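You operate a simulated robot arm through the tools that you are given. There is no shell and no other tool. Be economical: measure what you need, move in short steps, check, and stop when the job is done.

You are at the controls of a simulated robot arm. One attempt, no reset.

JOB
Open the racks drawer, take the small beaker from the upper shelf of the steel shelving and leave it inside, then shut the drawer. Open the tape drawer, take the rinse vial and put it inside and shut the drawer again. Take the sample bottle labelled "RJ-3" from the bench top above the tape drawer and leave it on the orange block. Take the small bottle that says "JE-4" from the bench top above the tape drawer and put it on the top shelf of the steel shelving. Pull the bottles cupboard door open. Do these in any order. Set down upright: small beaker, rinse vial, sample bottle, small bottle.

Only the result counts: the job must be done as asked and must still hold three seconds after the hand-in. Knocking over, shifting, dropping, spilling or breaking anything else fails it.

ROBOT AND FRAMES
A 7-joint arm with a two-finger parallel gripper on a trunk, on a base that drives. Base frame: it is fixed to the floor where the robot stands at the start and does not move with it; the origin is under the middle of the robot, x ahead of it, y to its left, z up. Readings come in mm, rad, newtons and seconds.
With the tool pointing down near the work surface it reaches from about 220 to 580 mm from the robot's upright axis, wherever it stands. Its first joint turns from -2.897 to 2.897 rad. Places, roughly: bottles cupboard door [-4500, 4400, 300]; orange block (8x8x3 cm) [1000, -1400, 800]; racks drawer [600, 100, 600]; racks drawer inside [600, 100, 600]; rinse vial [2000, -2250, 1000]; sample bottle [1500, -1750, 750]; small beaker [2000, -2500, 1000]; small bottle [1000, -1500, 750]; tape drawer [1100, -1500, 600]; tape drawer inside [1100, -1400, 500]; top shelf of the steel shelving [2000, -2600, 1500]. Payload 3.4 kg.
The tool frame sits at the grasp point between the pads (the TCP): z along the fingers, y along the line on which they close. The tips reach 30 mm beyond it. The gripper opens to 94 mm. The fingers are 28 mm wide and 10 mm thick; the gripper's body (50 by 96 mm) begins 55 mm behind the TCP.
Orientation is that of the tool frame in the base frame, as [roll, pitch, yaw] about the fixed x, y, z axes, in that order (R = Rz(yaw) Ry(pitch) Rx(roll)). With the fingers straight down and closing along the base's y, the tool's x points along the base's -x, its y along +y and its z along -z.

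CONTROLS
- The arm moves only by the tool move_arm. Its argument "series" is a list of rows, each a list of 3 entries, a list of its own where there are three numbers: the opening, from 0 (shut) to 1 (fully open), then the shift along the tool's x, y, z in units of 50 mm (1.0 is 50 mm), then the turn, a rotation vector about the tool's x, y, z in units of 8 degrees (1.0 is 8 degrees). In form: [[fingers, [dx, dy, dz], [rx, ry, rz]], ...]. A call has 1 to 8 rows; each row shifts and turns the commanded pose from where the row before left it, along the tool's axes as they then stand. A call with a number of a shift or a turn outside -1 to 1 is refused whole. Each row takes 0.2 s and may step no farther than 50 mm and 0.15 rad from the row before; otherwise, or with a gripper value out of range, the whole call is refused. Where a pose cannot be reached the arm comes as near as it can. A force on the tool above 40 N (or 10 N above the force at the start of the call, whichever is more), or a blocked arm, ends the call early, and 0.2 s more pass. The fingers move at their own pace (about 72 mm/s each) and stop on an object; they squeeze with about 44 N. The grip force told is the motor's: it shows also when the fingers shut on nothing. Time passes only in rows, and 0.2 s behind the last, so rows that do not move let the fingers close. The reply holds the time, the measured pose of the TCP, the force on the tool along the base axes, the opening and the grip force, in the units named above and with some noise, with the torque about the TCP (base axes, N m) and any sound that the robot's microphone picked up.
- Cameras (640 x 400 px; columns grow to the right, rows downward): "scene" is now at [-30.2, 101.4, 1589.3]; the picture's right is [-0.74, -0.68, 0.00], its down [-0.63, 0.69, -0.36] and it looks along [0.25, -0.27, -0.93] (base axes); focal length 285 px, centre (320, 200). "wrist" rides on the gripper at [76, 14, -103] in the tool frame; the picture's right is [-0.18, 0.98, 0.00], its down [-0.75, -0.14, -0.64] and it looks along [-0.63, -0.12, 0.77] (tool axes); focal length 243 px, centre (320, 200). There is no depth. A picture from a camera that has moved, and an enlarged one, comes with that camera's place and axes in the base frame and with its lens. The place of the scene camera against the robot may be out by one fixed shift of up to 18 mm in any direction.
- get_image(camera): a new picture of that camera. The clock stands still meanwhile.
- move_column(by): slides the trunk up (or, below 0, down) by that many mm; the arm and the scene camera ride with it, the base frame stays. It gives what a move gives, with no picture.
- roll_base(legs): drives the robot by 1 to 6 legs, each [ahead, left, turn to the left] in mm, mm and rad, along the robot's own axes; the way and the turn of a leg run together, so that a leg with both is an arc; at most 1500 mm and 3.142 rad a leg. The arm and the cameras ride along, it lands a little off, and it stops where it bumps. It gives what a move gives.
- aim_head(pan, tilt): turns the head with the scene camera to pan (to the left, within 2.705 rad either way) and tilt (down, from -0.506 to 1.204), counted from straight ahead of the robot. It gives what a move gives.
- close_up(camera, box): a new picture of the part [left, top, right, bottom] of that camera's present view, enlarged. The clock stands still meanwhile.
- close_job(): hands the job in; it is judged then, once.

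Go step by step. Nothing tells you exact positions but the pictures and the camera data: compare them with the known pose of the tool, close in by small moves and look again before you grip or let go. The budget is 196 turns and 182 pictures, counting those below and the enlarged ones. Unless the task says otherwise, let go and move clear before handing in.

The tools are called after ">>>" as a command line: name --argument value ..., lists and objects as JSON in quotes. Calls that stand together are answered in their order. move_arm: Moves the arm, as the interface text tells. Its arguments: {"type":"object","properties":{"series":{"type":"array"}},"required":["series"]} The other tools are called the same way: move_column (by) slides the trunk up or down; roll_base (legs) drives the base; aim_head (pan, tilt) turns the head that bears the scene camera; get_image (camera) takes a picture; close_up (camera, box) takes an enlarged picture of a part of a camera's view; close_job () hands the job in.

At the start:

```text
time_s: 0.0
tool_pos: [342.6, -42.9, 877.0]
tool_rot: [-3.141, 0.0, -3.142]
ft_force: [-0.4, 0.3, -0.7]
torque: [0.0, -0.02, -0.02]
gripper_width: 93.9
grasp_force: 0.0
trunk travel left (down, up): [-275.0, 111.0]
robot x, y, heading: [-3.2, 1.3, -0.001]
head pan, tilt: [-0.827, 1.199]
```

scene: 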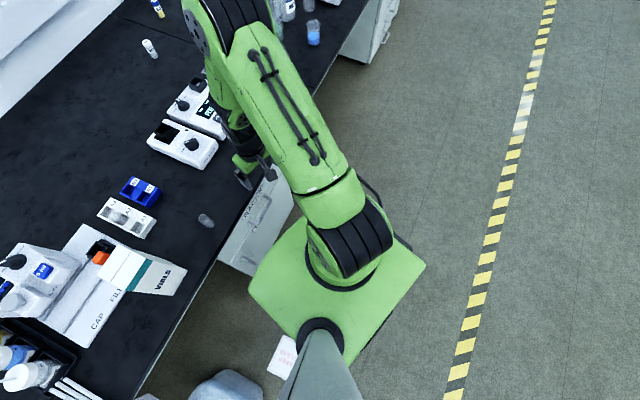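
wrist: 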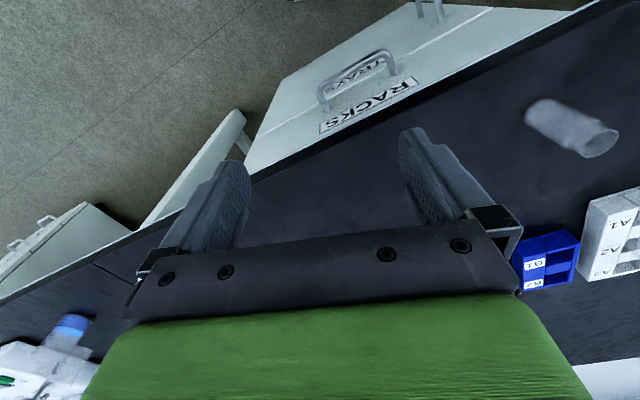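

I see a bench running diagonally on my left/front, with the racks drawer under it. I'll look around with the head first.

>>> aim_head --pan 0.0 --tilt 0.7

>>> get_image --camera "scene"

>>> aim_head --pan -0.9 --tilt 0.5

>>> get_image --camera "scene"

```text
time_s: 1.1
tool_pos: [343.2, -43.2, 877.6]
tool_rot: [-3.141, -0.001, -3.14]
ft_force: [1.1, 0.1, -0.4]
torque: [-0.05, 0.05, -0.01]
gripper_width: 93.9
grasp_force: 0.0
trunk travel left (down, up): [-275.0, 111.0]
robot x, y, heading: [0.2, -3.6, -0.002]
head pan, tilt: [0.0, 0.7]
```

```text
179 pictures are left
camera scene: at [16.9, 142.4, 1625.2], right [0.0, -1.0, 0.0], down [-0.64, 0.0, -0.76], along [0.76, 0.0, -0.64], focal length 285 px, centre (320, 200)
```

scene: 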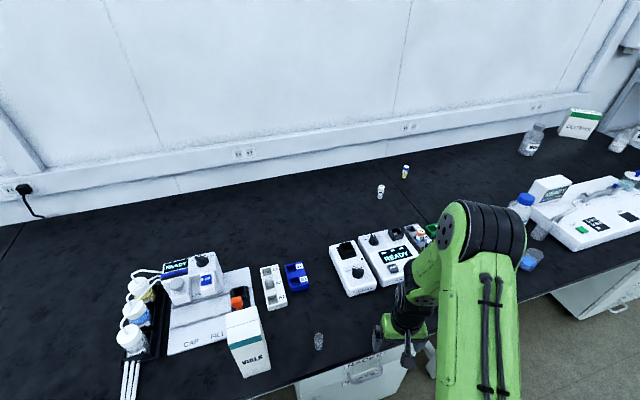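

```text
time_s: 2.4
tool_pos: [342.7, -44.1, 877.6]
tool_rot: [3.141, -0.001, -3.141]
ft_force: [-0.2, 0.1, -0.6]
torque: [0.0, 0.01, 0.01]
gripper_width: 94.3
grasp_force: 0.1
trunk travel left (down, up): [-275.0, 111.0]
robot x, y, heading: [0.5, 0.8, 0.003]
head pan, tilt: [-0.901, 0.499]
```

```text
178 pictures are left
camera scene: at [-11.4, 71.3, 1643.0], right [-0.78, -0.62, 0.0], down [-0.3, 0.38, -0.88], along [0.55, -0.69, -0.48], focal length 285 px, centre (320, 200)
```

scene: 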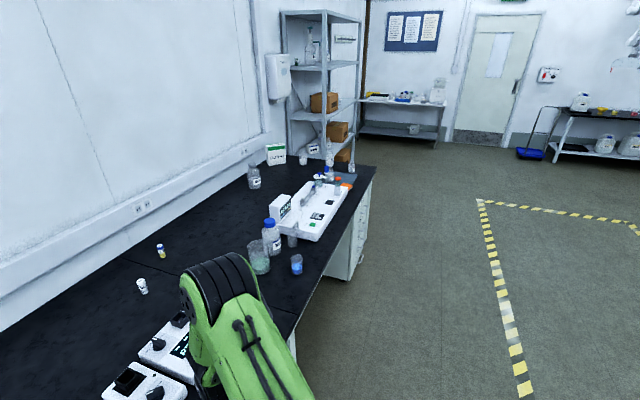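

The bench runs from my front left to my far right with the shelving at its far end. I'll look behind, where the cupboard should be, and along the bench.

>>> aim_head --pan 2.4 --tilt 0.3

>>> get_image --camera "scene"

>>> aim_head --pan -2.5 --tilt 0.3

>>> get_image --camera "scene"

>>> aim_head --pan 1.0 --tilt 0.6

>>> get_image --camera "scene"

```text
time_s: 5.2
tool_pos: [342.1, -42.6, 877.2]
tool_rot: [3.14, 0.001, -3.141]
ft_force: [0.0, 0.4, 0.7]
torque: [0.02, -0.01, 0.02]
gripper_width: 93.9
grasp_force: 0.1
trunk travel left (down, up): [-275.0, 111.0]
robot x, y, heading: [3.6, -2.0, -0.001]
head pan, tilt: [2.4, 0.3]
```

```text
177 pictures are left
camera scene: at [-136.8, 205.7, 1661.4], right [0.68, 0.74, 0.0], down [0.22, -0.2, -0.96], along [-0.7, 0.65, -0.3], focal length 285 px, centre (320, 200)
```

scene: 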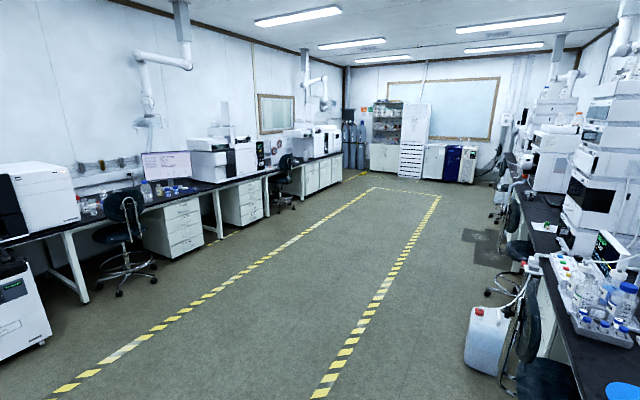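

```text
time_s: 9.0
tool_pos: [342.3, -43.3, 877.2]
tool_rot: [3.141, 0.001, -3.141]
ft_force: [0.9, 0.0, 1.0]
torque: [-0.02, 0.01, 0.01]
gripper_width: 93.9
grasp_force: 0.1
trunk travel left (down, up): [-275.0, 111.0]
robot x, y, heading: [-3.2, 0.7, -0.002]
head pan, tilt: [-2.499, 0.3]
```

```text
176 pictures are left
camera scene: at [-142.8, 86.6, 1661.4], right [-0.6, 0.8, 0.0], down [0.24, 0.18, -0.96], along [-0.76, -0.57, -0.3], focal length 285 px, centre (320, 200)
```

scene: 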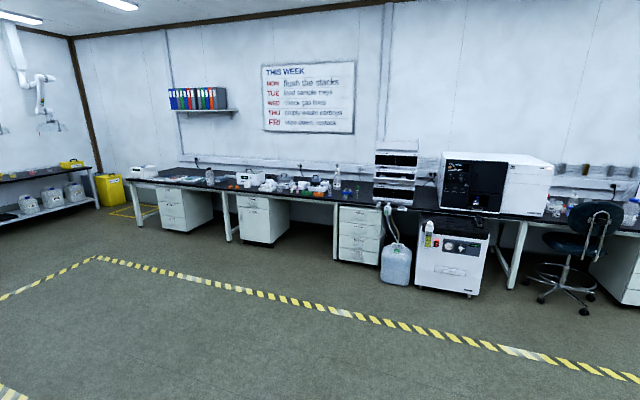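

```text
time_s: 11.9
tool_pos: [342.7, -43.1, 877.6]
tool_rot: [3.142, 0.0, 3.142]
ft_force: [0.0, -0.6, 0.1]
torque: [-0.01, 0.03, 0.03]
gripper_width: 93.9
grasp_force: 0.0
trunk travel left (down, up): [-275.0, 111.0]
robot x, y, heading: [1.9, 0.0, -0.001]
head pan, tilt: [1.0, 0.6]
```

```text
175 pictures are left
camera scene: at [-20.3, 216.9, 1633.9], right [0.84, -0.54, 0.0], down [-0.31, -0.48, -0.83], along [0.45, 0.69, -0.56], focal length 285 px, centre (320, 200)
```

scene: 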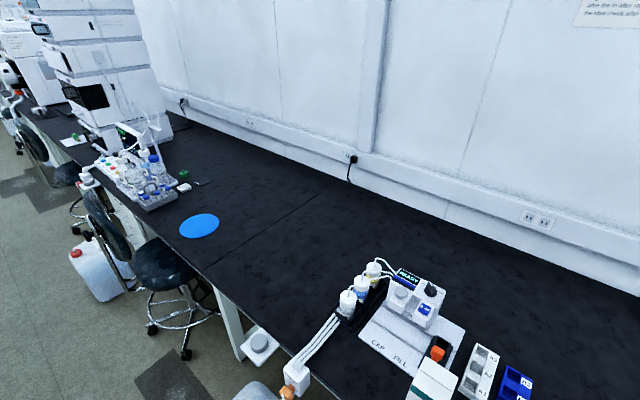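

The cupboard is at the far end behind me; the racks drawer is just under the bench in front. I'll back off and square up to the bench, then look at the drawer.

>>> roll_base --legs '[[-350, 0, 0], [0, 0, 0.298]]'

>>> aim_head --pan 0.0 --tilt 0.75

>>> get_image --camera "scene"

>>> get_image --camera "wrist"

```text
time_s: 15.2
tool_pos: [-8.7, 59.7, 877.9]
tool_rot: [3.139, 0.0, -2.84]
ft_force: [0.7, -0.3, -0.2]
torque: [0.03, 0.03, 0.0]
gripper_width: 94.3
grasp_force: 0.1
trunk travel left (down, up): [-275.0, 111.0]
robot x, y, heading: [-346.6, -2.5, 0.297]
head pan, tilt: [1.0, 0.6]
```

```text
time_s: 16.4
tool_pos: [-7.1, 60.0, 876.3]
tool_rot: [-3.141, -0.001, -2.842]
ft_force: [-0.6, 0.8, 0.0]
torque: [-0.03, 0.01, 0.01]
gripper_width: 93.7
grasp_force: 0.0
trunk travel left (down, up): [-275.0, 111.0]
robot x, y, heading: [-346.5, 0.3, 0.298]
head pan, tilt: [0.0, 0.75]
```

```text
174 pictures are left
camera scene: at [-378.8, 142.8, 1621.0], right [0.3, -0.96, 0.0], down [-0.65, -0.2, -0.73], along [0.7, 0.22, -0.68], focal length 285 px, centre (320, 200)
```

scene: 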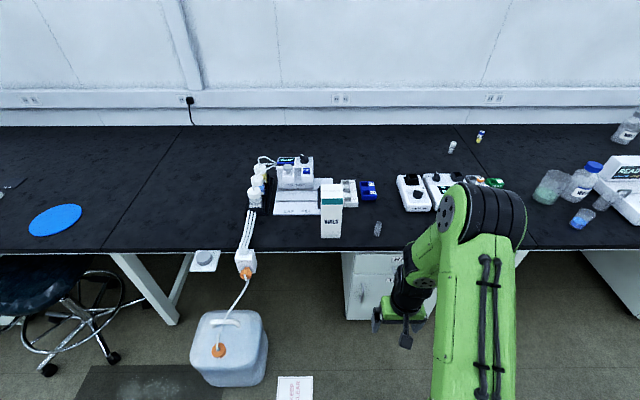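

```text
173 pictures are left
camera wrist: at [-83.1, 51.5, 979.9], right [-0.11, 0.99, 0.0], down [0.76, 0.09, 0.64], along [0.64, 0.07, -0.77], focal length 243 px, centre (320, 200)
```

wrist: 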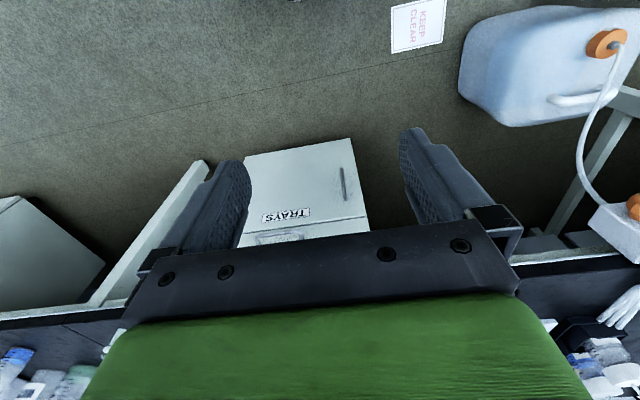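

The bench edge is squared to me about 690 mm ahead, and the racks unit is in front. I'll tip the tool to point forward for pulling the handle.

>>> move_arm --series '[[1, [-0.4, 0, 0], [0, -1, 0]], [1, [-0.396, 0, 0.056], [0, -1, 0]], [1, [-0.385, 0, 0.11], [0, -1, 0]], [1, [-0.366, 0, 0.163], [0, -1, 0]], [1, [-0.339, 0, 0.212], [0, -1, 0]], [1, [-0.306, 0, 0.257], [0, -1, 0]], [1, [-0.268, 0, 0.297], [0, -1, 0]], [1, [-0.224, 0, 0.331], [0, -1, 0]]]'

>>> move_arm --series '[[1, [-0.1, 0, 0.3], [0, -1, 0]], [1, [0, 0, 0.1], [0, -1, 0]], [1, [0, 0, 0], [0, -1, 0]], [1, [0, 0, 0], [0, -0.25, 0]]]'

>>> get_image --camera "wrist"

>>> get_image --camera "scene"

```text
time_s: 18.2
tool_pos: [146.8, 108.4, 876.4]
tool_rot: [-3.141, 1.117, -2.844]
ft_force: [0.3, 0.8, -0.2]
torque: [0.0, 0.03, -0.01]
gripper_width: 93.9
grasp_force: 0.0
trunk travel left (down, up): [-275.0, 111.0]
robot x, y, heading: [-345.5, -1.7, 0.299]
head pan, tilt: [0.0, 0.75]
```

```text
time_s: 19.2
tool_pos: [165.9, 114.0, 874.7]
tool_rot: [-0.131, 1.567, 0.168]
ft_force: [0.0, -0.6, 0.4]
torque: [-0.01, 0.03, 0.01]
gripper_width: 93.7
grasp_force: 0.0
trunk travel left (down, up): [-275.0, 111.0]
robot x, y, heading: [-348.3, 1.6, 0.304]
head pan, tilt: [0.0, 0.75]
```

```text
172 pictures are left
camera wrist: at [64.5, 96.7, 797.8], right [-0.29, 0.94, 0.18], down [-0.57, -0.32, 0.75], along [0.77, 0.11, 0.63], focal length 243 px, centre (320, 200)
```

wrist: 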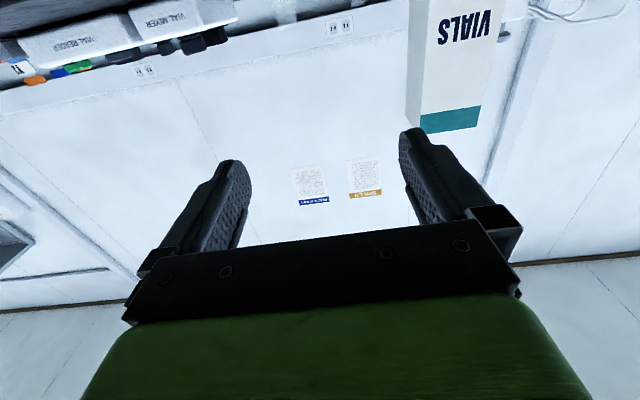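

```text
171 pictures are left
camera scene: at [-379.0, 142.6, 1621.0], right [0.3, -0.96, 0.0], down [-0.65, -0.2, -0.73], along [0.7, 0.22, -0.68], focal length 285 px, centre (320, 200)
```

scene: 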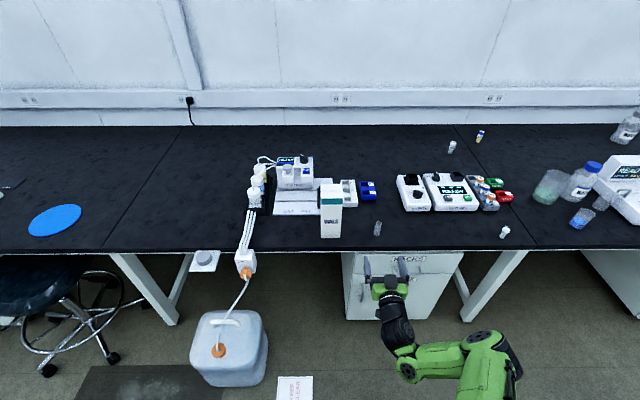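

The tool now points forward. I'll take close-ups to calibrate the scene camera on the fingers and see the drawer handle.

>>> close_up --camera "scene" --box '[330, 230, 490, 330]'

```text
4.00 times, centred on (410, 280) of scene
camera zoom: at [-379.0, 142.6, 1621.0], right [0.3, -0.96, 0.0], down [-0.65, -0.2, -0.73], along [0.7, 0.22, -0.68], focal length 1141 px, centre (-40, -120)
```

zoom: 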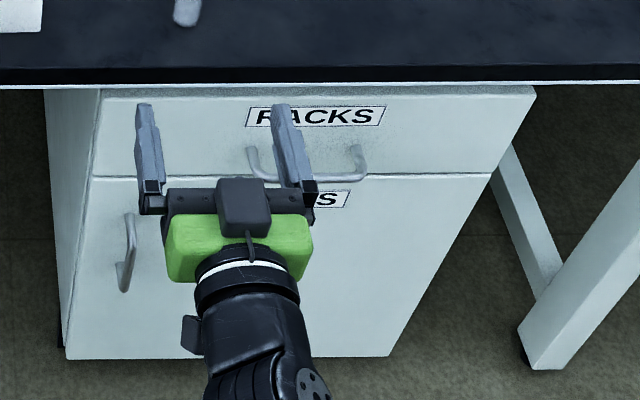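

I see the RACKS handle, a horizontal bar. I'll roll the gripper 90° so it closes vertically and lower the trunk to handle height.

>>> move_arm --series '[[1, [0, 0, 0], [0, 0, 1]], [1, [0, 0, 0], [0, 0, 1]], [1, [0, 0, 0], [0, 0, 1]], [1, [0, 0, 0], [0, 0, 1]], [1, [0, 0, 0], [0, 0, 1]], [1, [0, 0, 0], [0, 0, 1]], [1, [0, 0, 0], [0, 0, 1]], [1, [0, 0, 0], [0, 0, 1]]]'

>>> move_arm --series '[[1, [0, 0, 0], [0, 0, 1]], [1, [0, 0, 0], [0, 0, 1]], [1, [0, 0, 0], [0, 0, 1]], [1, [0, 0, 0], [0, 0, 0.25]]]'

>>> move_column --by -230

>>> get_image --camera "wrist"

>>> close_up --camera "scene" --box '[280, 180, 520, 330]'

```text
time_s: 21.1
tool_pos: [164.6, 113.5, 873.6]
tool_rot: [1.57, 0.453, 1.869]
ft_force: [-0.4, -0.2, -0.4]
torque: [0.0, 0.04, 0.03]
gripper_width: 94.4
grasp_force: 0.0
trunk travel left (down, up): [-275.0, 111.0]
robot x, y, heading: [-351.8, -0.4, 0.306]
head pan, tilt: [0.0, 0.75]
```

```text
time_s: 22.1
tool_pos: [164.6, 112.8, 873.5]
tool_rot: [1.571, 0.0, 1.871]
ft_force: [1.1, 0.1, 0.4]
torque: [-0.01, 0.03, 0.01]
gripper_width: 93.8
grasp_force: 0.1
trunk travel left (down, up): [-275.0, 111.0]
robot x, y, heading: [-350.4, 2.8, 0.297]
head pan, tilt: [0.0, 0.75]
```

```text
time_s: 24.5
tool_pos: [165.2, 113.2, 643.0]
tool_rot: [1.572, 0.0, 1.871]
ft_force: [-1.1, 0.9, 0.4]
torque: [0.02, -0.03, 0.02]
gripper_width: 93.8
grasp_force: 0.0
trunk travel left (down, up): [-45.0, 341.0]
robot x, y, heading: [-344.7, -1.0, 0.298]
head pan, tilt: [0.0, 0.75]
```

```text
169 pictures are left
camera wrist: at [46.4, 155.9, 657.7], right [0.05, -0.18, 0.98], down [-0.39, -0.91, -0.14], along [0.92, -0.38, -0.12], focal length 243 px, centre (320, 200)
```

wrist: 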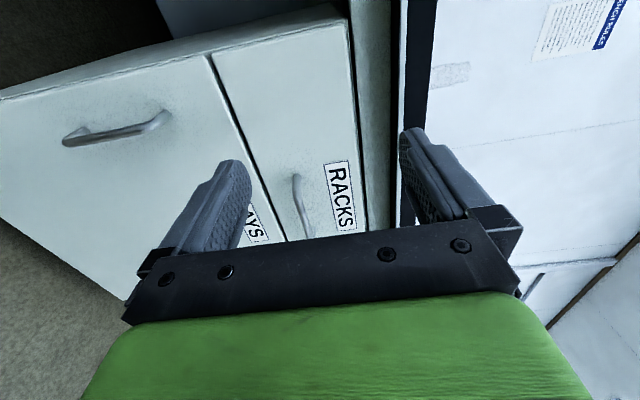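

```text
2.67 times, centred on (400, 255) of scene
camera zoom: at [-378.9, 142.7, 1390.8], right [0.3, -0.96, 0.0], down [-0.65, -0.2, -0.73], along [0.7, 0.22, -0.68], focal length 760 px, centre (107, 53)
```

zoom: 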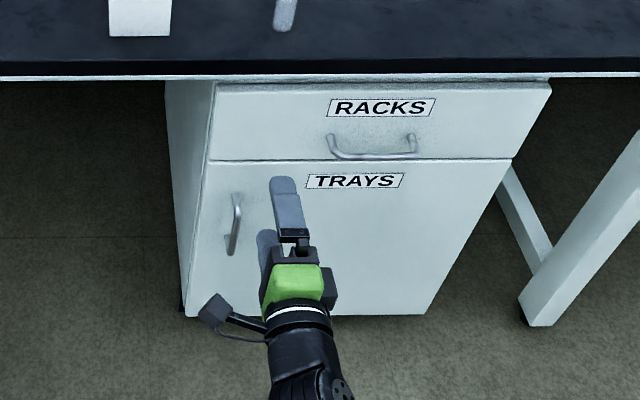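

The scene views put the handle about 150 mm right of the tool and around z 600. I'll shift over and down and look again.

>>> move_arm --series '[[1, [-0.98, -0.3, 0], [0, 0, 0]], [1, [-0.98, -0.3, 0], [0, 0, 0]], [1, [-0.98, -0.26, 0], [0, 0, 0]], [1, [0, 0, 0], [0, 0, 0]]]'

>>> get_image --camera "wrist"

>>> close_up --camera "scene" --box '[320, 200, 480, 300]'

```text
refused: row 1 steps farther than a row can; nothing moved
```

```text
167 pictures are left
camera wrist: at [46.4, 155.9, 657.7], right [0.05, -0.18, 0.98], down [-0.39, -0.91, -0.14], along [0.92, -0.38, -0.12], focal length 243 px, centre (320, 200)
```

wrist: 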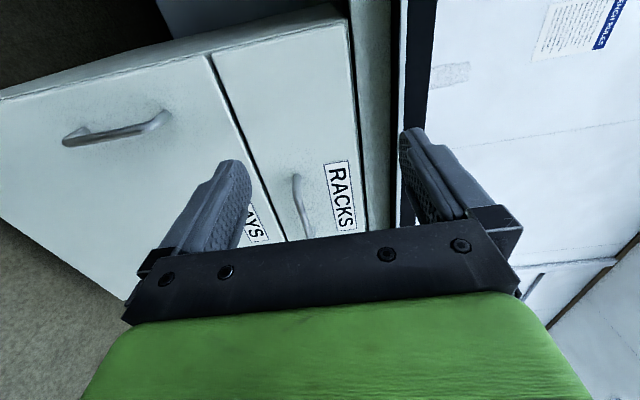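

```text
4.00 times, centred on (400, 250) of scene
camera zoom: at [-378.9, 142.7, 1390.8], right [0.3, -0.96, 0.0], down [-0.65, -0.2, -0.73], along [0.7, 0.22, -0.68], focal length 1141 px, centre (0, 0)
```

zoom: 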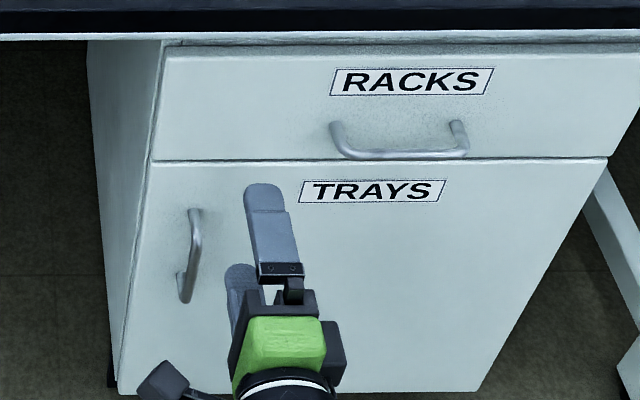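

The step was too long; I'll use shorter rows.

>>> move_arm --series '[[1, [-0.75, -0.22, 0], [0, 0, 0]], [1, [-0.75, -0.22, 0], [0, 0, 0]], [1, [-0.75, -0.22, 0], [0, 0, 0]], [1, [-0.7, -0.2, 0], [0, 0, 0]], [1, [0, 0, 0], [0, 0, 0]]]'

>>> get_image --camera "wrist"

>>> close_up --camera "scene" --box '[320, 200, 480, 300]'

```text
time_s: 25.7
tool_pos: [210.0, -28.3, 601.0]
tool_rot: [1.571, 0.0, 1.871]
ft_force: [-0.5, 0.6, 0.4]
torque: [0.03, -0.02, 0.01]
gripper_width: 94.1
grasp_force: 0.1
trunk travel left (down, up): [-45.0, 341.0]
robot x, y, heading: [-348.6, -0.9, 0.298]
head pan, tilt: [0.0, 0.75]
```

```text
165 pictures are left
camera wrist: at [90.7, 14.4, 614.8], right [0.05, -0.18, 0.98], down [-0.39, -0.91, -0.14], along [0.92, -0.38, -0.12], focal length 243 px, centre (320, 200)
```

wrist: 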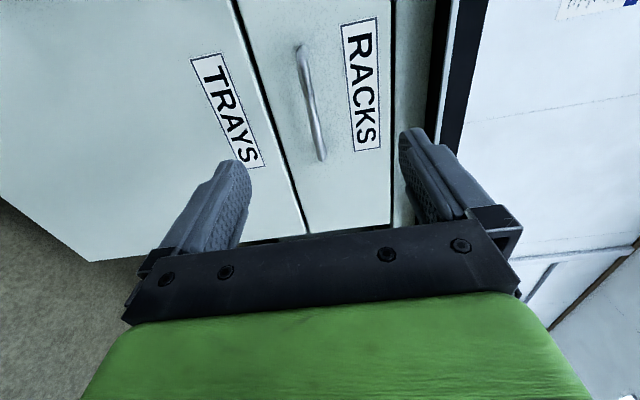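

```text
4.00 times, centred on (400, 250) of scene
camera zoom: at [-378.8, 142.6, 1390.9], right [0.3, -0.96, 0.0], down [-0.65, -0.2, -0.73], along [0.7, 0.22, -0.68], focal length 1141 px, centre (0, 0)
```

zoom: 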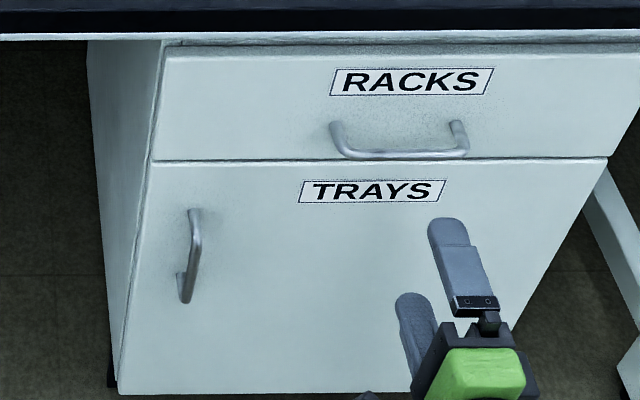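

Triangulating with the wrist gives the bar about z 588, ~690 mm ahead, centred ~20 mm to the right of the tool. I'll shift there and drive 100 mm closer.

>>> move_arm --series '[[1, [-0.4, -0.24, 0], [0, 0, 0]], [1, [0, 0, 0], [0, 0, 0]]]'

>>> roll_base --legs '[[100, 0, 0]]'

>>> get_image --camera "wrist"

>>> get_image --camera "scene"

```text
time_s: 26.3
tool_pos: [215.7, -46.4, 588.2]
tool_rot: [1.57, 0.0, 1.871]
ft_force: [-0.8, 0.1, -0.8]
torque: [0.0, 0.02, 0.01]
gripper_width: 93.9
grasp_force: 0.0
trunk travel left (down, up): [-45.0, 341.0]
robot x, y, heading: [-347.5, -0.9, 0.295]
head pan, tilt: [0.0, 0.75]
```

```text
time_s: 27.4
tool_pos: [310.1, -17.2, 587.9]
tool_rot: [1.571, -0.001, 1.872]
ft_force: [0.1, 0.0, 0.0]
torque: [0.0, 0.02, 0.0]
gripper_width: 93.9
grasp_force: 0.1
trunk travel left (down, up): [-45.0, 341.0]
robot x, y, heading: [-252.5, 27.9, 0.302]
head pan, tilt: [0.0, 0.75]
```

```text
163 pictures are left
camera wrist: at [191.5, 25.7, 602.2], right [0.06, -0.18, 0.98], down [-0.39, -0.91, -0.14], along [0.92, -0.38, -0.12], focal length 243 px, centre (320, 200)
```

wrist: 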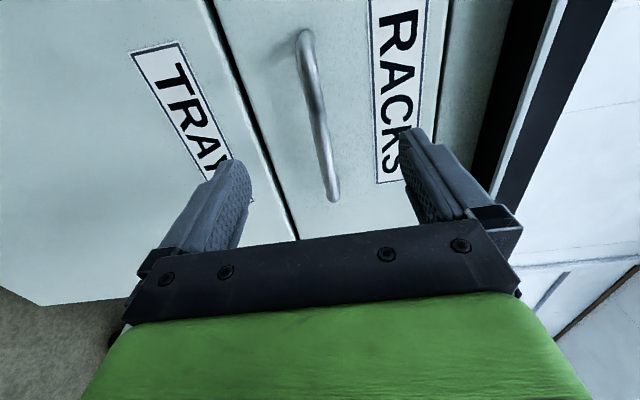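

```text
162 pictures are left
camera scene: at [-283.7, 172.0, 1390.8], right [0.3, -0.96, 0.0], down [-0.65, -0.2, -0.73], along [0.7, 0.22, -0.68], focal length 285 px, centre (320, 200)
```

scene: 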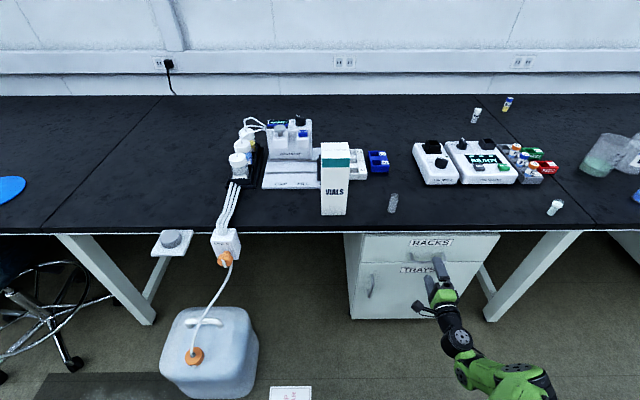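

The bar is vertically centred between the fingers and about 75 mm ahead of the TCP. I'll advance 62 mm and close on it.

>>> move_arm --series '[[1, [-0.1, 0, 0.5], [0, 0, 0]], [1, [0, 0, 0.5], [0, 0, 0]], [1, [0, 0, 0.24], [0, 0, 0]], [1, [0, 0, 0], [0, 0, 0]]]'

>>> get_image --camera "wrist"

```text
time_s: 28.1
tool_pos: [362.2, -6.6, 586.8]
tool_rot: [1.571, -0.001, 1.875]
ft_force: [-7.6, 0.3, 0.7]
torque: [0.07, -0.36, 0.13]
gripper_width: 93.9
grasp_force: 0.2
trunk travel left (down, up): [-45.0, 341.0]
robot x, y, heading: [-253.0, 30.6, 0.301]
head pan, tilt: [0.0, 0.75]
stopped in row 3: the force on the tool passed its limit at 46 N (the readings are from after the stop); the commanded pose is now the measured one
```

```text
161 pictures are left
camera wrist: at [243.1, 35.8, 601.5], right [0.06, -0.18, 0.98], down [-0.39, -0.91, -0.14], along [0.92, -0.37, -0.12], focal length 243 px, centre (320, 200)
```

wrist: 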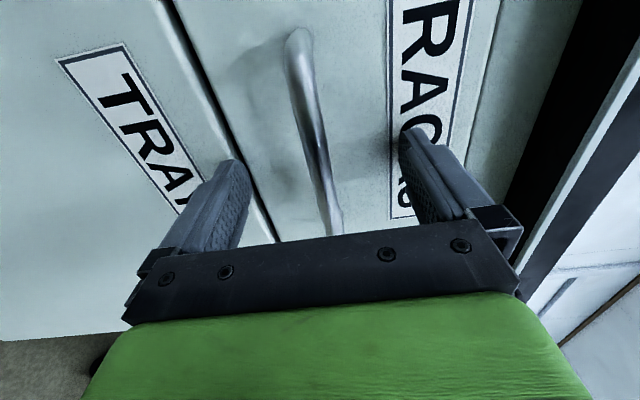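

The fingertips touched the drawer face, so the bar lies between the pads. I'll close and pull back with the base.

>>> move_arm --series '[[0.7, [0, 0, -0.06], [0, 0, 0]], [0, [0, 0, 0], [0, 0, 0]], [0, [0, 0, 0], [0, 0, 0]], [0, [0, 0, 0], [0, 0, 0]], [0, [0, 0, 0], [0, 0, 0]], [0, [0, 0, 0], [0, 0, 0]]]'

>>> get_image --camera "wrist"

```text
time_s: 29.5
tool_pos: [359.3, -7.6, 589.5]
tool_rot: [1.564, -0.001, 1.874]
ft_force: [1.4, 1.0, 20.1]
torque: [-0.01, 0.07, 0.45]
gripper_width: 15.2
grasp_force: 45.7
trunk travel left (down, up): [-45.0, 341.0]
robot x, y, heading: [-254.4, 29.5, 0.3]
head pan, tilt: [0.0, 0.75]
```

```text
160 pictures are left
camera wrist: at [240.5, 35.0, 603.9], right [0.05, -0.18, 0.98], down [-0.39, -0.91, -0.14], along [0.92, -0.37, -0.11], focal length 243 px, centre (320, 200)
```

wrist: 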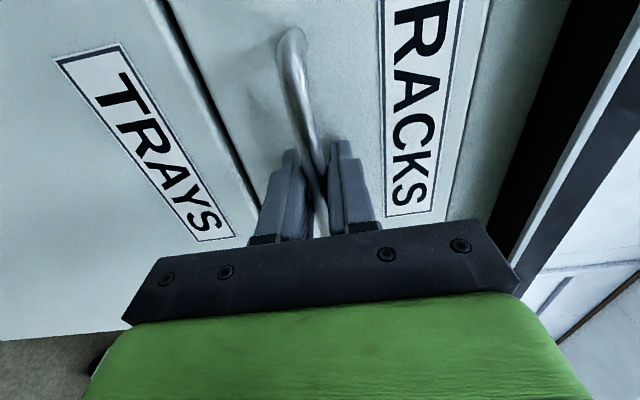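

The bar is gripped (15 mm). I'll pull by driving back.

>>> roll_base --legs '[[-120, 0, 0]]'

>>> close_up --camera "scene" --box '[300, 180, 540, 330]'

```text
time_s: 30.8
tool_pos: [245.3, -43.4, 588.4]
tool_rot: [1.567, 0.0, 1.871]
ft_force: [2.1, -9.0, 22.4]
torque: [-0.04, 0.11, 0.45]
gripper_width: 15.2
grasp_force: 44.9
trunk travel left (down, up): [-45.0, 341.0]
robot x, y, heading: [-366.7, -4.0, 0.299]
head pan, tilt: [0.0, 0.75]
```

```text
2.67 times, centred on (420, 255) of scene
camera zoom: at [-400.6, 135.9, 1390.9], right [0.3, -0.96, 0.0], down [-0.65, -0.2, -0.73], along [0.7, 0.22, -0.68], focal length 760 px, centre (53, 53)
```

zoom: 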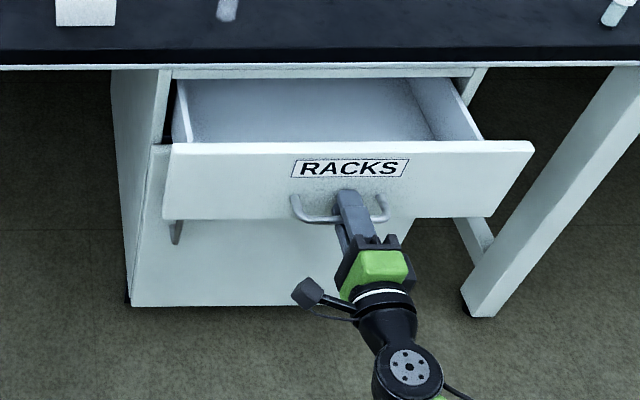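

The drawer slides out; I'll pull another 110 mm.

>>> roll_base --legs '[[-110, 0, 0]]'

>>> close_up --camera "scene" --box '[300, 180, 540, 330]'

```text
time_s: 31.9
tool_pos: [143.3, -76.7, 590.2]
tool_rot: [1.563, -0.001, 1.868]
ft_force: [1.3, -9.7, 10.5]
torque: [0.0, 0.1, 0.63]
gripper_width: 15.0
grasp_force: 45.0
trunk travel left (down, up): [-45.0, 341.0]
robot x, y, heading: [-471.9, -35.2, 0.298]
head pan, tilt: [0.0, 0.75]
```

```text
2.67 times, centred on (420, 255) of scene
camera zoom: at [-503.3, 103.5, 1391.0], right [0.3, -0.96, 0.0], down [-0.65, -0.2, -0.73], along [0.7, 0.22, -0.68], focal length 760 px, centre (53, 53)
```

zoom: 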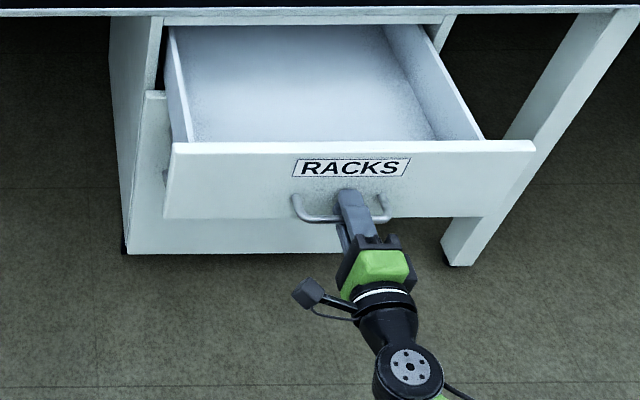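

Open ~225 mm and empty. I'll release, back the fingers off, then drive to the right end of the bench.

>>> move_arm --series '[[0.5, [0, 0, 0], [0, 0, 0]], [0.7, [0, 0, 0], [0, 0, 0]], [0.9, [0, 0, -0.5], [0, 0, 0]], [0.9, [0, 0, -0.8], [0, 0, 0]], [0.9, [0, 0, -0.8], [0, 0, 0]]]'

>>> roll_base --legs '[[-250, 0, 0]]'

>>> move_column --by 330

>>> aim_head --pan -1.2 --tilt 0.35

>>> get_image --camera "scene"

```text
time_s: 33.1
tool_pos: [39.0, -107.1, 590.4]
tool_rot: [1.565, 0.0, 1.869]
ft_force: [-0.2, -0.5, 0.2]
torque: [0.02, 0.03, 0.01]
gripper_width: 84.6
grasp_force: 0.1
trunk travel left (down, up): [-45.0, 341.0]
robot x, y, heading: [-468.6, -35.8, 0.3]
head pan, tilt: [0.0, 0.75]
```

```text
time_s: 35.0
tool_pos: [-204.8, -182.9, 589.8]
tool_rot: [1.565, -0.001, 1.871]
ft_force: [-0.8, 0.2, -0.6]
torque: [0.02, 0.02, 0.05]
gripper_width: 84.6
grasp_force: 0.0
trunk travel left (down, up): [-45.0, 341.0]
robot x, y, heading: [-720.2, -117.8, 0.297]
head pan, tilt: [0.0, 0.75]
```

```text
time_s: 38.2
tool_pos: [-204.4, -182.4, 920.1]
tool_rot: [1.565, 0.0, 1.871]
ft_force: [0.3, 0.0, -0.1]
torque: [-0.03, -0.01, -0.02]
gripper_width: 84.8
grasp_force: 0.2
trunk travel left (down, up): [-375.0, 11.0]
robot x, y, heading: [-717.9, -118.2, 0.303]
head pan, tilt: [0.0, 0.75]
```

```text
time_s: 39.6
tool_pos: [-205.3, -183.0, 920.5]
tool_rot: [1.565, 0.001, 1.87]
ft_force: [0.0, 0.3, 1.0]
torque: [-0.01, -0.04, 0.04]
gripper_width: 84.7
grasp_force: 0.1
trunk travel left (down, up): [-375.0, 11.0]
robot x, y, heading: [-715.6, -111.6, 0.303]
head pan, tilt: [-1.201, 0.351]
```

```text
157 pictures are left
camera scene: at [-769.2, -69.5, 1757.3], right [-0.78, -0.62, 0.0], down [-0.21, 0.27, -0.94], along [0.59, -0.73, -0.34], focal length 285 px, centre (320, 200)
```

scene: 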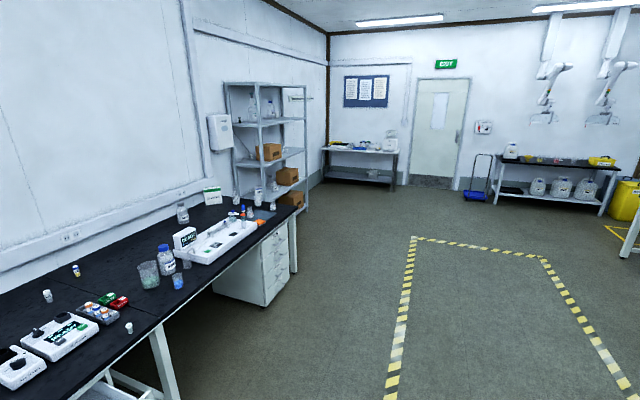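

The aisle to the right is clear. I'll slide along the bench by 1500 mm and look.

>>> roll_base --legs '[[0, -1450, 0]]'

>>> aim_head --pan -0.3 --tilt 0.5

>>> get_image --camera "scene"

>>> close_up --camera "scene" --box '[240, 140, 480, 290]'

```text
time_s: 46.9
tool_pos: [251.5, -1562.7, 920.1]
tool_rot: [1.567, 0.0, 1.897]
ft_force: [0.1, 0.4, 0.3]
torque: [0.02, -0.01, 0.01]
gripper_width: 84.5
grasp_force: 0.1
trunk travel left (down, up): [-375.0, 11.0]
robot x, y, heading: [-262.5, -1508.1, 0.328]
head pan, tilt: [-1.201, 0.351]
```

```text
time_s: 48.1
tool_pos: [250.9, -1563.2, 921.1]
tool_rot: [1.566, 0.0, 1.896]
ft_force: [-0.1, 0.6, 0.6]
torque: [-0.01, 0.0, 0.02]
gripper_width: 84.8
grasp_force: 0.1
trunk travel left (down, up): [-375.0, 11.0]
robot x, y, heading: [-263.6, -1512.4, 0.327]
head pan, tilt: [-0.3, 0.499]
```

```text
156 pictures are left
camera scene: at [-285.4, -1390.7, 1743.6], right [0.03, -1.0, 0.0], down [-0.48, -0.01, -0.88], along [0.88, 0.02, -0.48], focal length 285 px, centre (320, 200)
```

scene: 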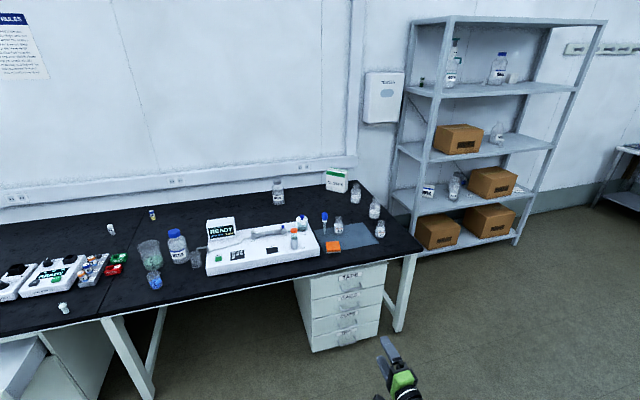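

```text
2.67 times, centred on (360, 215) of scene
camera zoom: at [-285.4, -1390.7, 1743.6], right [0.03, -1.0, 0.0], down [-0.48, -0.01, -0.88], along [0.88, 0.02, -0.48], focal length 760 px, centre (213, 160)
```

zoom: 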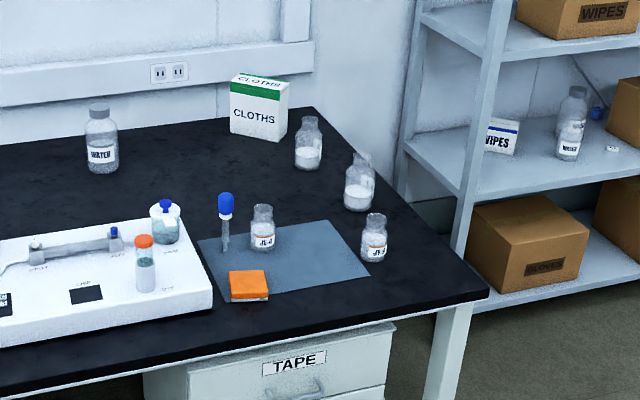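

I see the tape drawer, orange block, several bottles and the shelving. Zoom for labels and shelf contents.

>>> close_up --camera "scene" --box '[304, 170, 400, 230]'

>>> close_up --camera "scene" --box '[400, 10, 608, 140]'

>>> close_up --camera "scene" --box '[390, 110, 550, 210]'

```text
6.67 times, centred on (352, 200) of scene
camera zoom: at [-285.4, -1390.7, 1743.6], right [0.03, -1.0, 0.0], down [-0.48, -0.01, -0.88], along [0.88, 0.02, -0.48], focal length 1901 px, centre (107, 200)
```

zoom: 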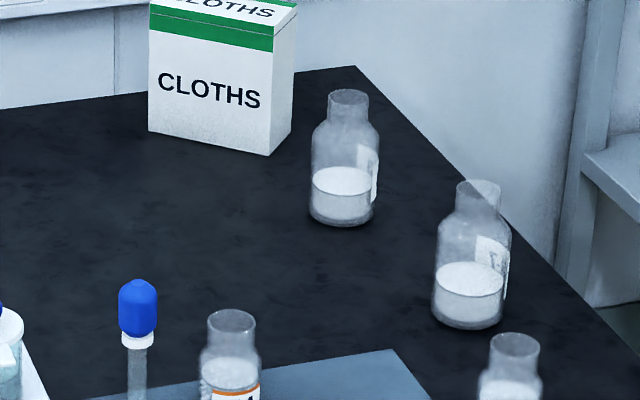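

```text
3.08 times, centred on (504, 75) of scene
camera zoom: at [-285.4, -1390.7, 1743.6], right [0.03, -1.0, 0.0], down [-0.48, -0.01, -0.88], along [0.88, 0.02, -0.48], focal length 878 px, centre (-246, 585)
```

zoom: 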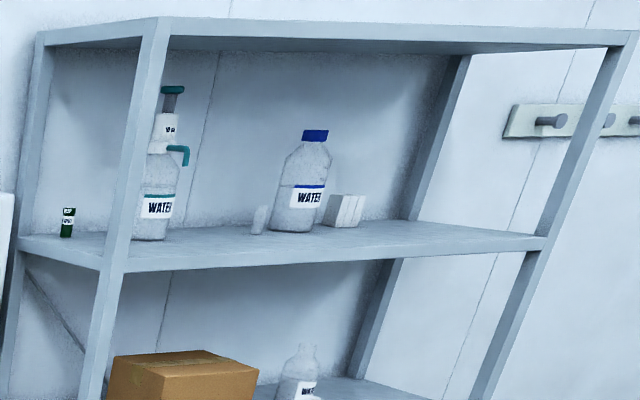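

```text
4.00 times, centred on (470, 160) of scene
camera zoom: at [-285.4, -1390.7, 1743.6], right [0.03, -1.0, 0.0], down [-0.48, -0.01, -0.88], along [0.88, 0.02, -0.48], focal length 1141 px, centre (-280, 360)
```

zoom: 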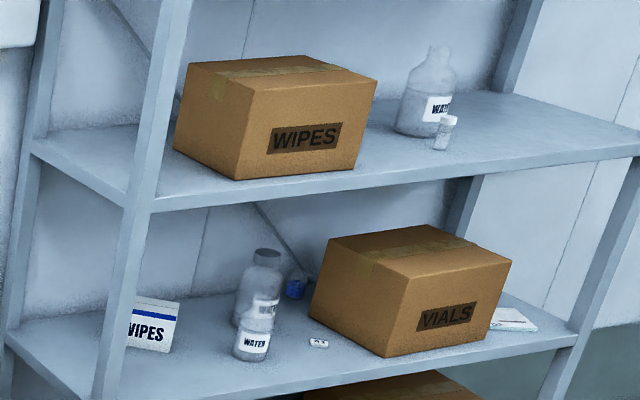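

Bottles stand on a mat and the bench end; the shelf levels are about z 550, 965, 1435, 1885. I'll move closer and to the right to read labels and look into the shelves.

>>> roll_base --legs '[[0, 0, -0.03], [0, -800, 0]]'

>>> aim_head --pan 0.0 --tilt 0.5

>>> get_image --camera "scene"

```text
time_s: 52.8
tool_pos: [487.0, -2337.2, 921.4]
tool_rot: [1.566, 0.001, 1.876]
ft_force: [0.9, 0.0, 0.7]
torque: [0.04, -0.02, 0.05]
gripper_width: 84.7
grasp_force: 0.0
trunk travel left (down, up): [-375.0, 11.0]
robot x, y, heading: [-27.2, -2271.8, 0.303]
head pan, tilt: [-0.3, 0.499]
```

```text
time_s: 53.6
tool_pos: [486.5, -2337.8, 921.1]
tool_rot: [1.566, -0.001, 1.875]
ft_force: [0.7, 0.9, 1.1]
torque: [-0.01, -0.01, -0.01]
gripper_width: 84.6
grasp_force: 0.0
trunk travel left (down, up): [-375.0, 11.0]
robot x, y, heading: [-23.2, -2273.0, 0.308]
head pan, tilt: [0.0, 0.499]
```

```text
151 pictures are left
camera scene: at [-49.5, -2127.0, 1743.6], right [0.3, -0.95, 0.0], down [-0.46, -0.14, -0.88], along [0.84, 0.26, -0.48], focal length 285 px, centre (320, 200)
```

scene: 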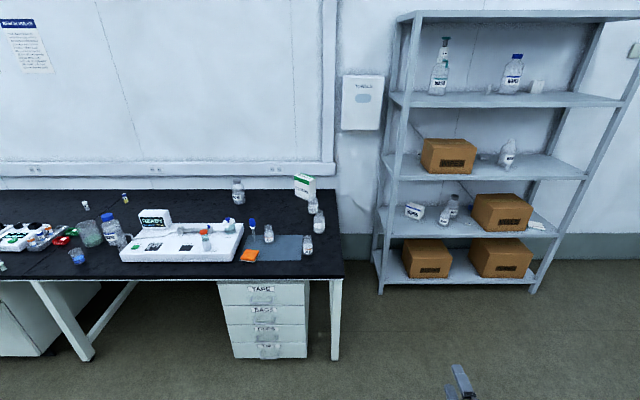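

Levels again: A ≈1445, B ≈980, C ≈560. I'll zoom in on shelf B and the bottles.

>>> close_up --camera "scene" --box '[380, 120, 540, 220]'

>>> close_up --camera "scene" --box '[225, 170, 353, 250]'

>>> close_up --camera "scene" --box '[380, 0, 620, 150]'

```text
4.00 times, centred on (460, 170) of scene
camera zoom: at [-49.5, -2127.0, 1743.6], right [0.3, -0.95, 0.0], down [-0.46, -0.14, -0.88], along [0.84, 0.26, -0.48], focal length 1141 px, centre (-240, 320)
```

zoom: 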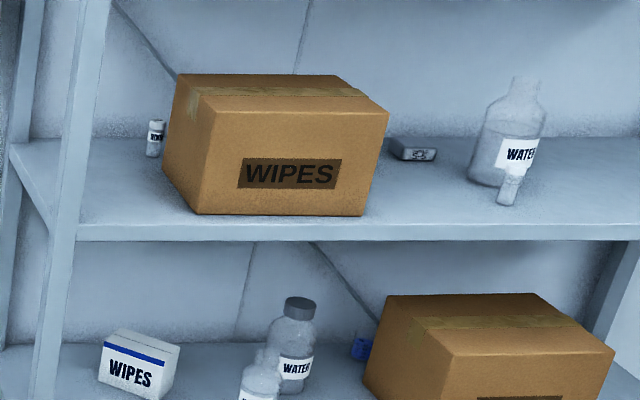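

```text
5.00 times, centred on (289, 210) of scene
camera zoom: at [-49.5, -2127.0, 1743.6], right [0.3, -0.95, 0.0], down [-0.46, -0.14, -0.88], along [0.84, 0.26, -0.48], focal length 1426 px, centre (475, 150)
```

zoom: 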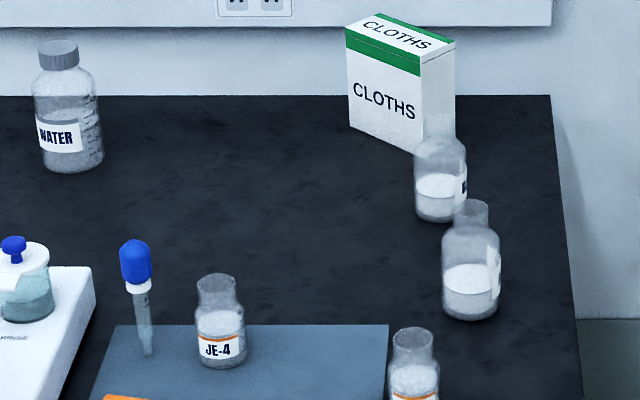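

```text
2.67 times, centred on (500, 75) of scene
camera zoom: at [-49.5, -2127.0, 1743.6], right [0.3, -0.95, 0.0], down [-0.46, -0.14, -0.88], along [0.84, 0.26, -0.48], focal length 760 px, centre (-160, 533)
```

zoom: 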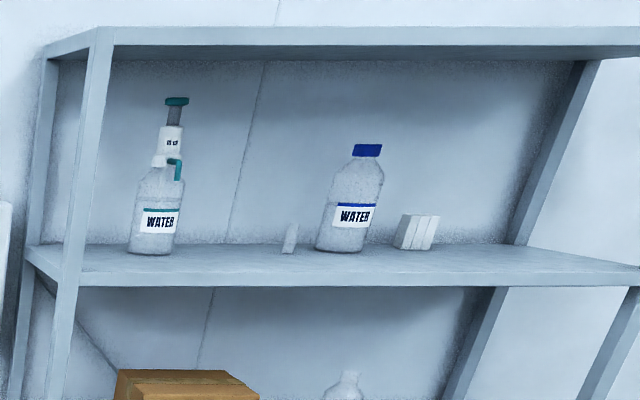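

JE-4 is on the mat; the rinse vial is at the back left of the WIPES box on level B. The small beaker must be hidden behind the box; I'll move to face the shelving and look.

>>> roll_base --legs '[[0, -900, 0], [800, 0, 0]]'

>>> aim_head --pan 0.1 --tilt 0.5

>>> get_image --camera "scene"

```text
time_s: 62.0
tool_pos: [1501.9, -2933.8, 919.7]
tool_rot: [1.565, 0.001, 1.878]
ft_force: [-0.3, 0.7, -0.3]
torque: [0.0, -0.02, 0.03]
gripper_width: 84.6
grasp_force: 0.1
trunk travel left (down, up): [-375.0, 11.0]
robot x, y, heading: [989.5, -2868.4, 0.308]
head pan, tilt: [0.0, 0.499]
```

```text
time_s: 62.7
tool_pos: [1502.9, -2934.5, 920.5]
tool_rot: [1.566, 0.002, 1.881]
ft_force: [0.5, 0.3, -0.3]
torque: [0.02, 0.0, -0.03]
gripper_width: 84.6
grasp_force: 0.2
trunk travel left (down, up): [-375.0, 11.0]
robot x, y, heading: [990.3, -2867.3, 0.308]
head pan, tilt: [0.099, 0.499]
```

```text
147 pictures are left
camera scene: at [961.3, -2716.7, 1743.6], right [0.4, -0.92, 0.0], down [-0.44, -0.19, -0.88], along [0.81, 0.35, -0.48], focal length 285 px, centre (320, 200)
```

scene: 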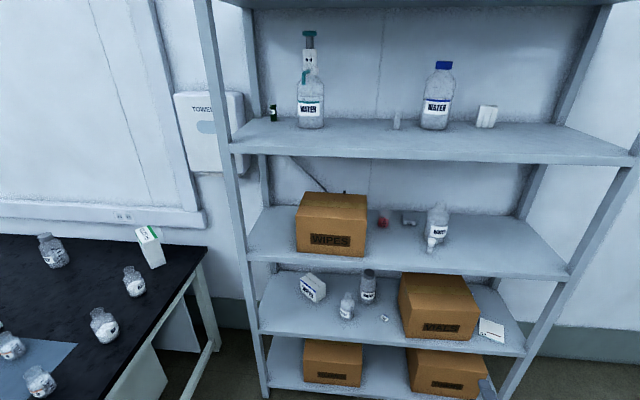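

>>> close_up --camera "scene" --box '[250, 150, 490, 300]'

>>> close_up --camera "scene" --box '[0, 220, 240, 370]'

>>> move_column --by -330

>>> aim_head --pan 0.1 --tilt 0.3

>>> get_image --camera "scene"

```text
2.67 times, centred on (370, 225) of scene
camera zoom: at [961.3, -2716.7, 1743.6], right [0.4, -0.92, 0.0], down [-0.44, -0.19, -0.88], along [0.81, 0.35, -0.48], focal length 760 px, centre (187, 133)
```

zoom: 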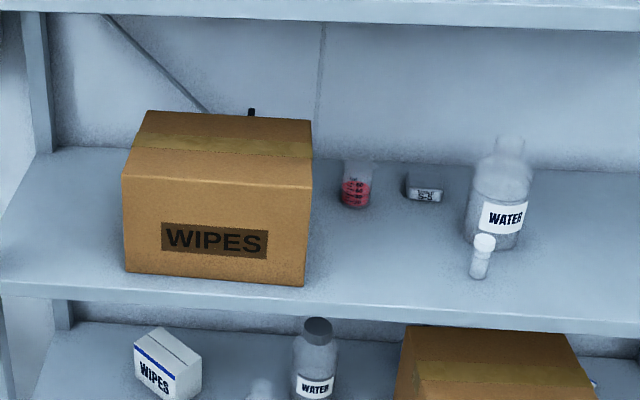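

```text
2.67 times, centred on (120, 295) of scene
camera zoom: at [961.3, -2716.7, 1743.6], right [0.4, -0.92, 0.0], down [-0.44, -0.19, -0.88], along [0.81, 0.35, -0.48], focal length 760 px, centre (853, -53)
```

zoom: 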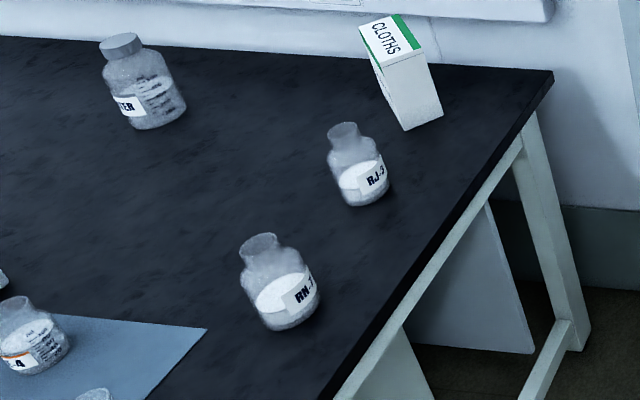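

```text
time_s: 66.0
tool_pos: [1502.1, -2933.1, 589.9]
tool_rot: [1.567, 0.0, 1.878]
ft_force: [0.3, 0.8, -0.4]
torque: [-0.05, -0.02, 0.03]
gripper_width: 84.6
grasp_force: 0.0
trunk travel left (down, up): [-45.0, 341.0]
robot x, y, heading: [988.4, -2868.5, 0.311]
head pan, tilt: [0.099, 0.499]
```

```text
time_s: 66.7
tool_pos: [1501.8, -2933.5, 591.0]
tool_rot: [1.566, 0.0, 1.876]
ft_force: [0.8, 0.0, -0.1]
torque: [-0.01, 0.03, 0.02]
gripper_width: 84.5
grasp_force: 0.0
trunk travel left (down, up): [-45.0, 341.0]
robot x, y, heading: [989.5, -2869.1, 0.311]
head pan, tilt: [0.099, 0.3]
```

```text
144 pictures are left
camera scene: at [963.5, -2715.7, 1431.1], right [0.4, -0.92, 0.0], down [-0.27, -0.12, -0.96], along [0.88, 0.38, -0.3], focal length 285 px, centre (320, 200)
```

scene: 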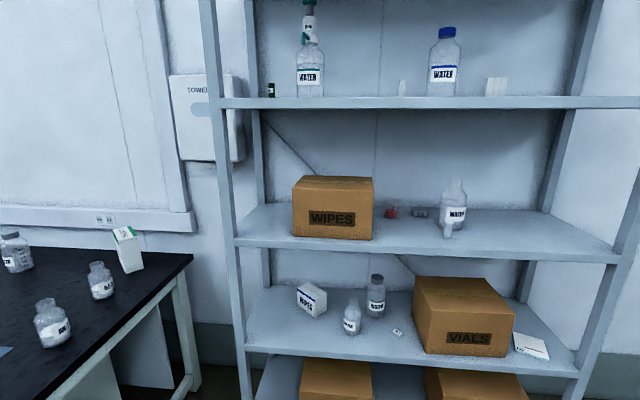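

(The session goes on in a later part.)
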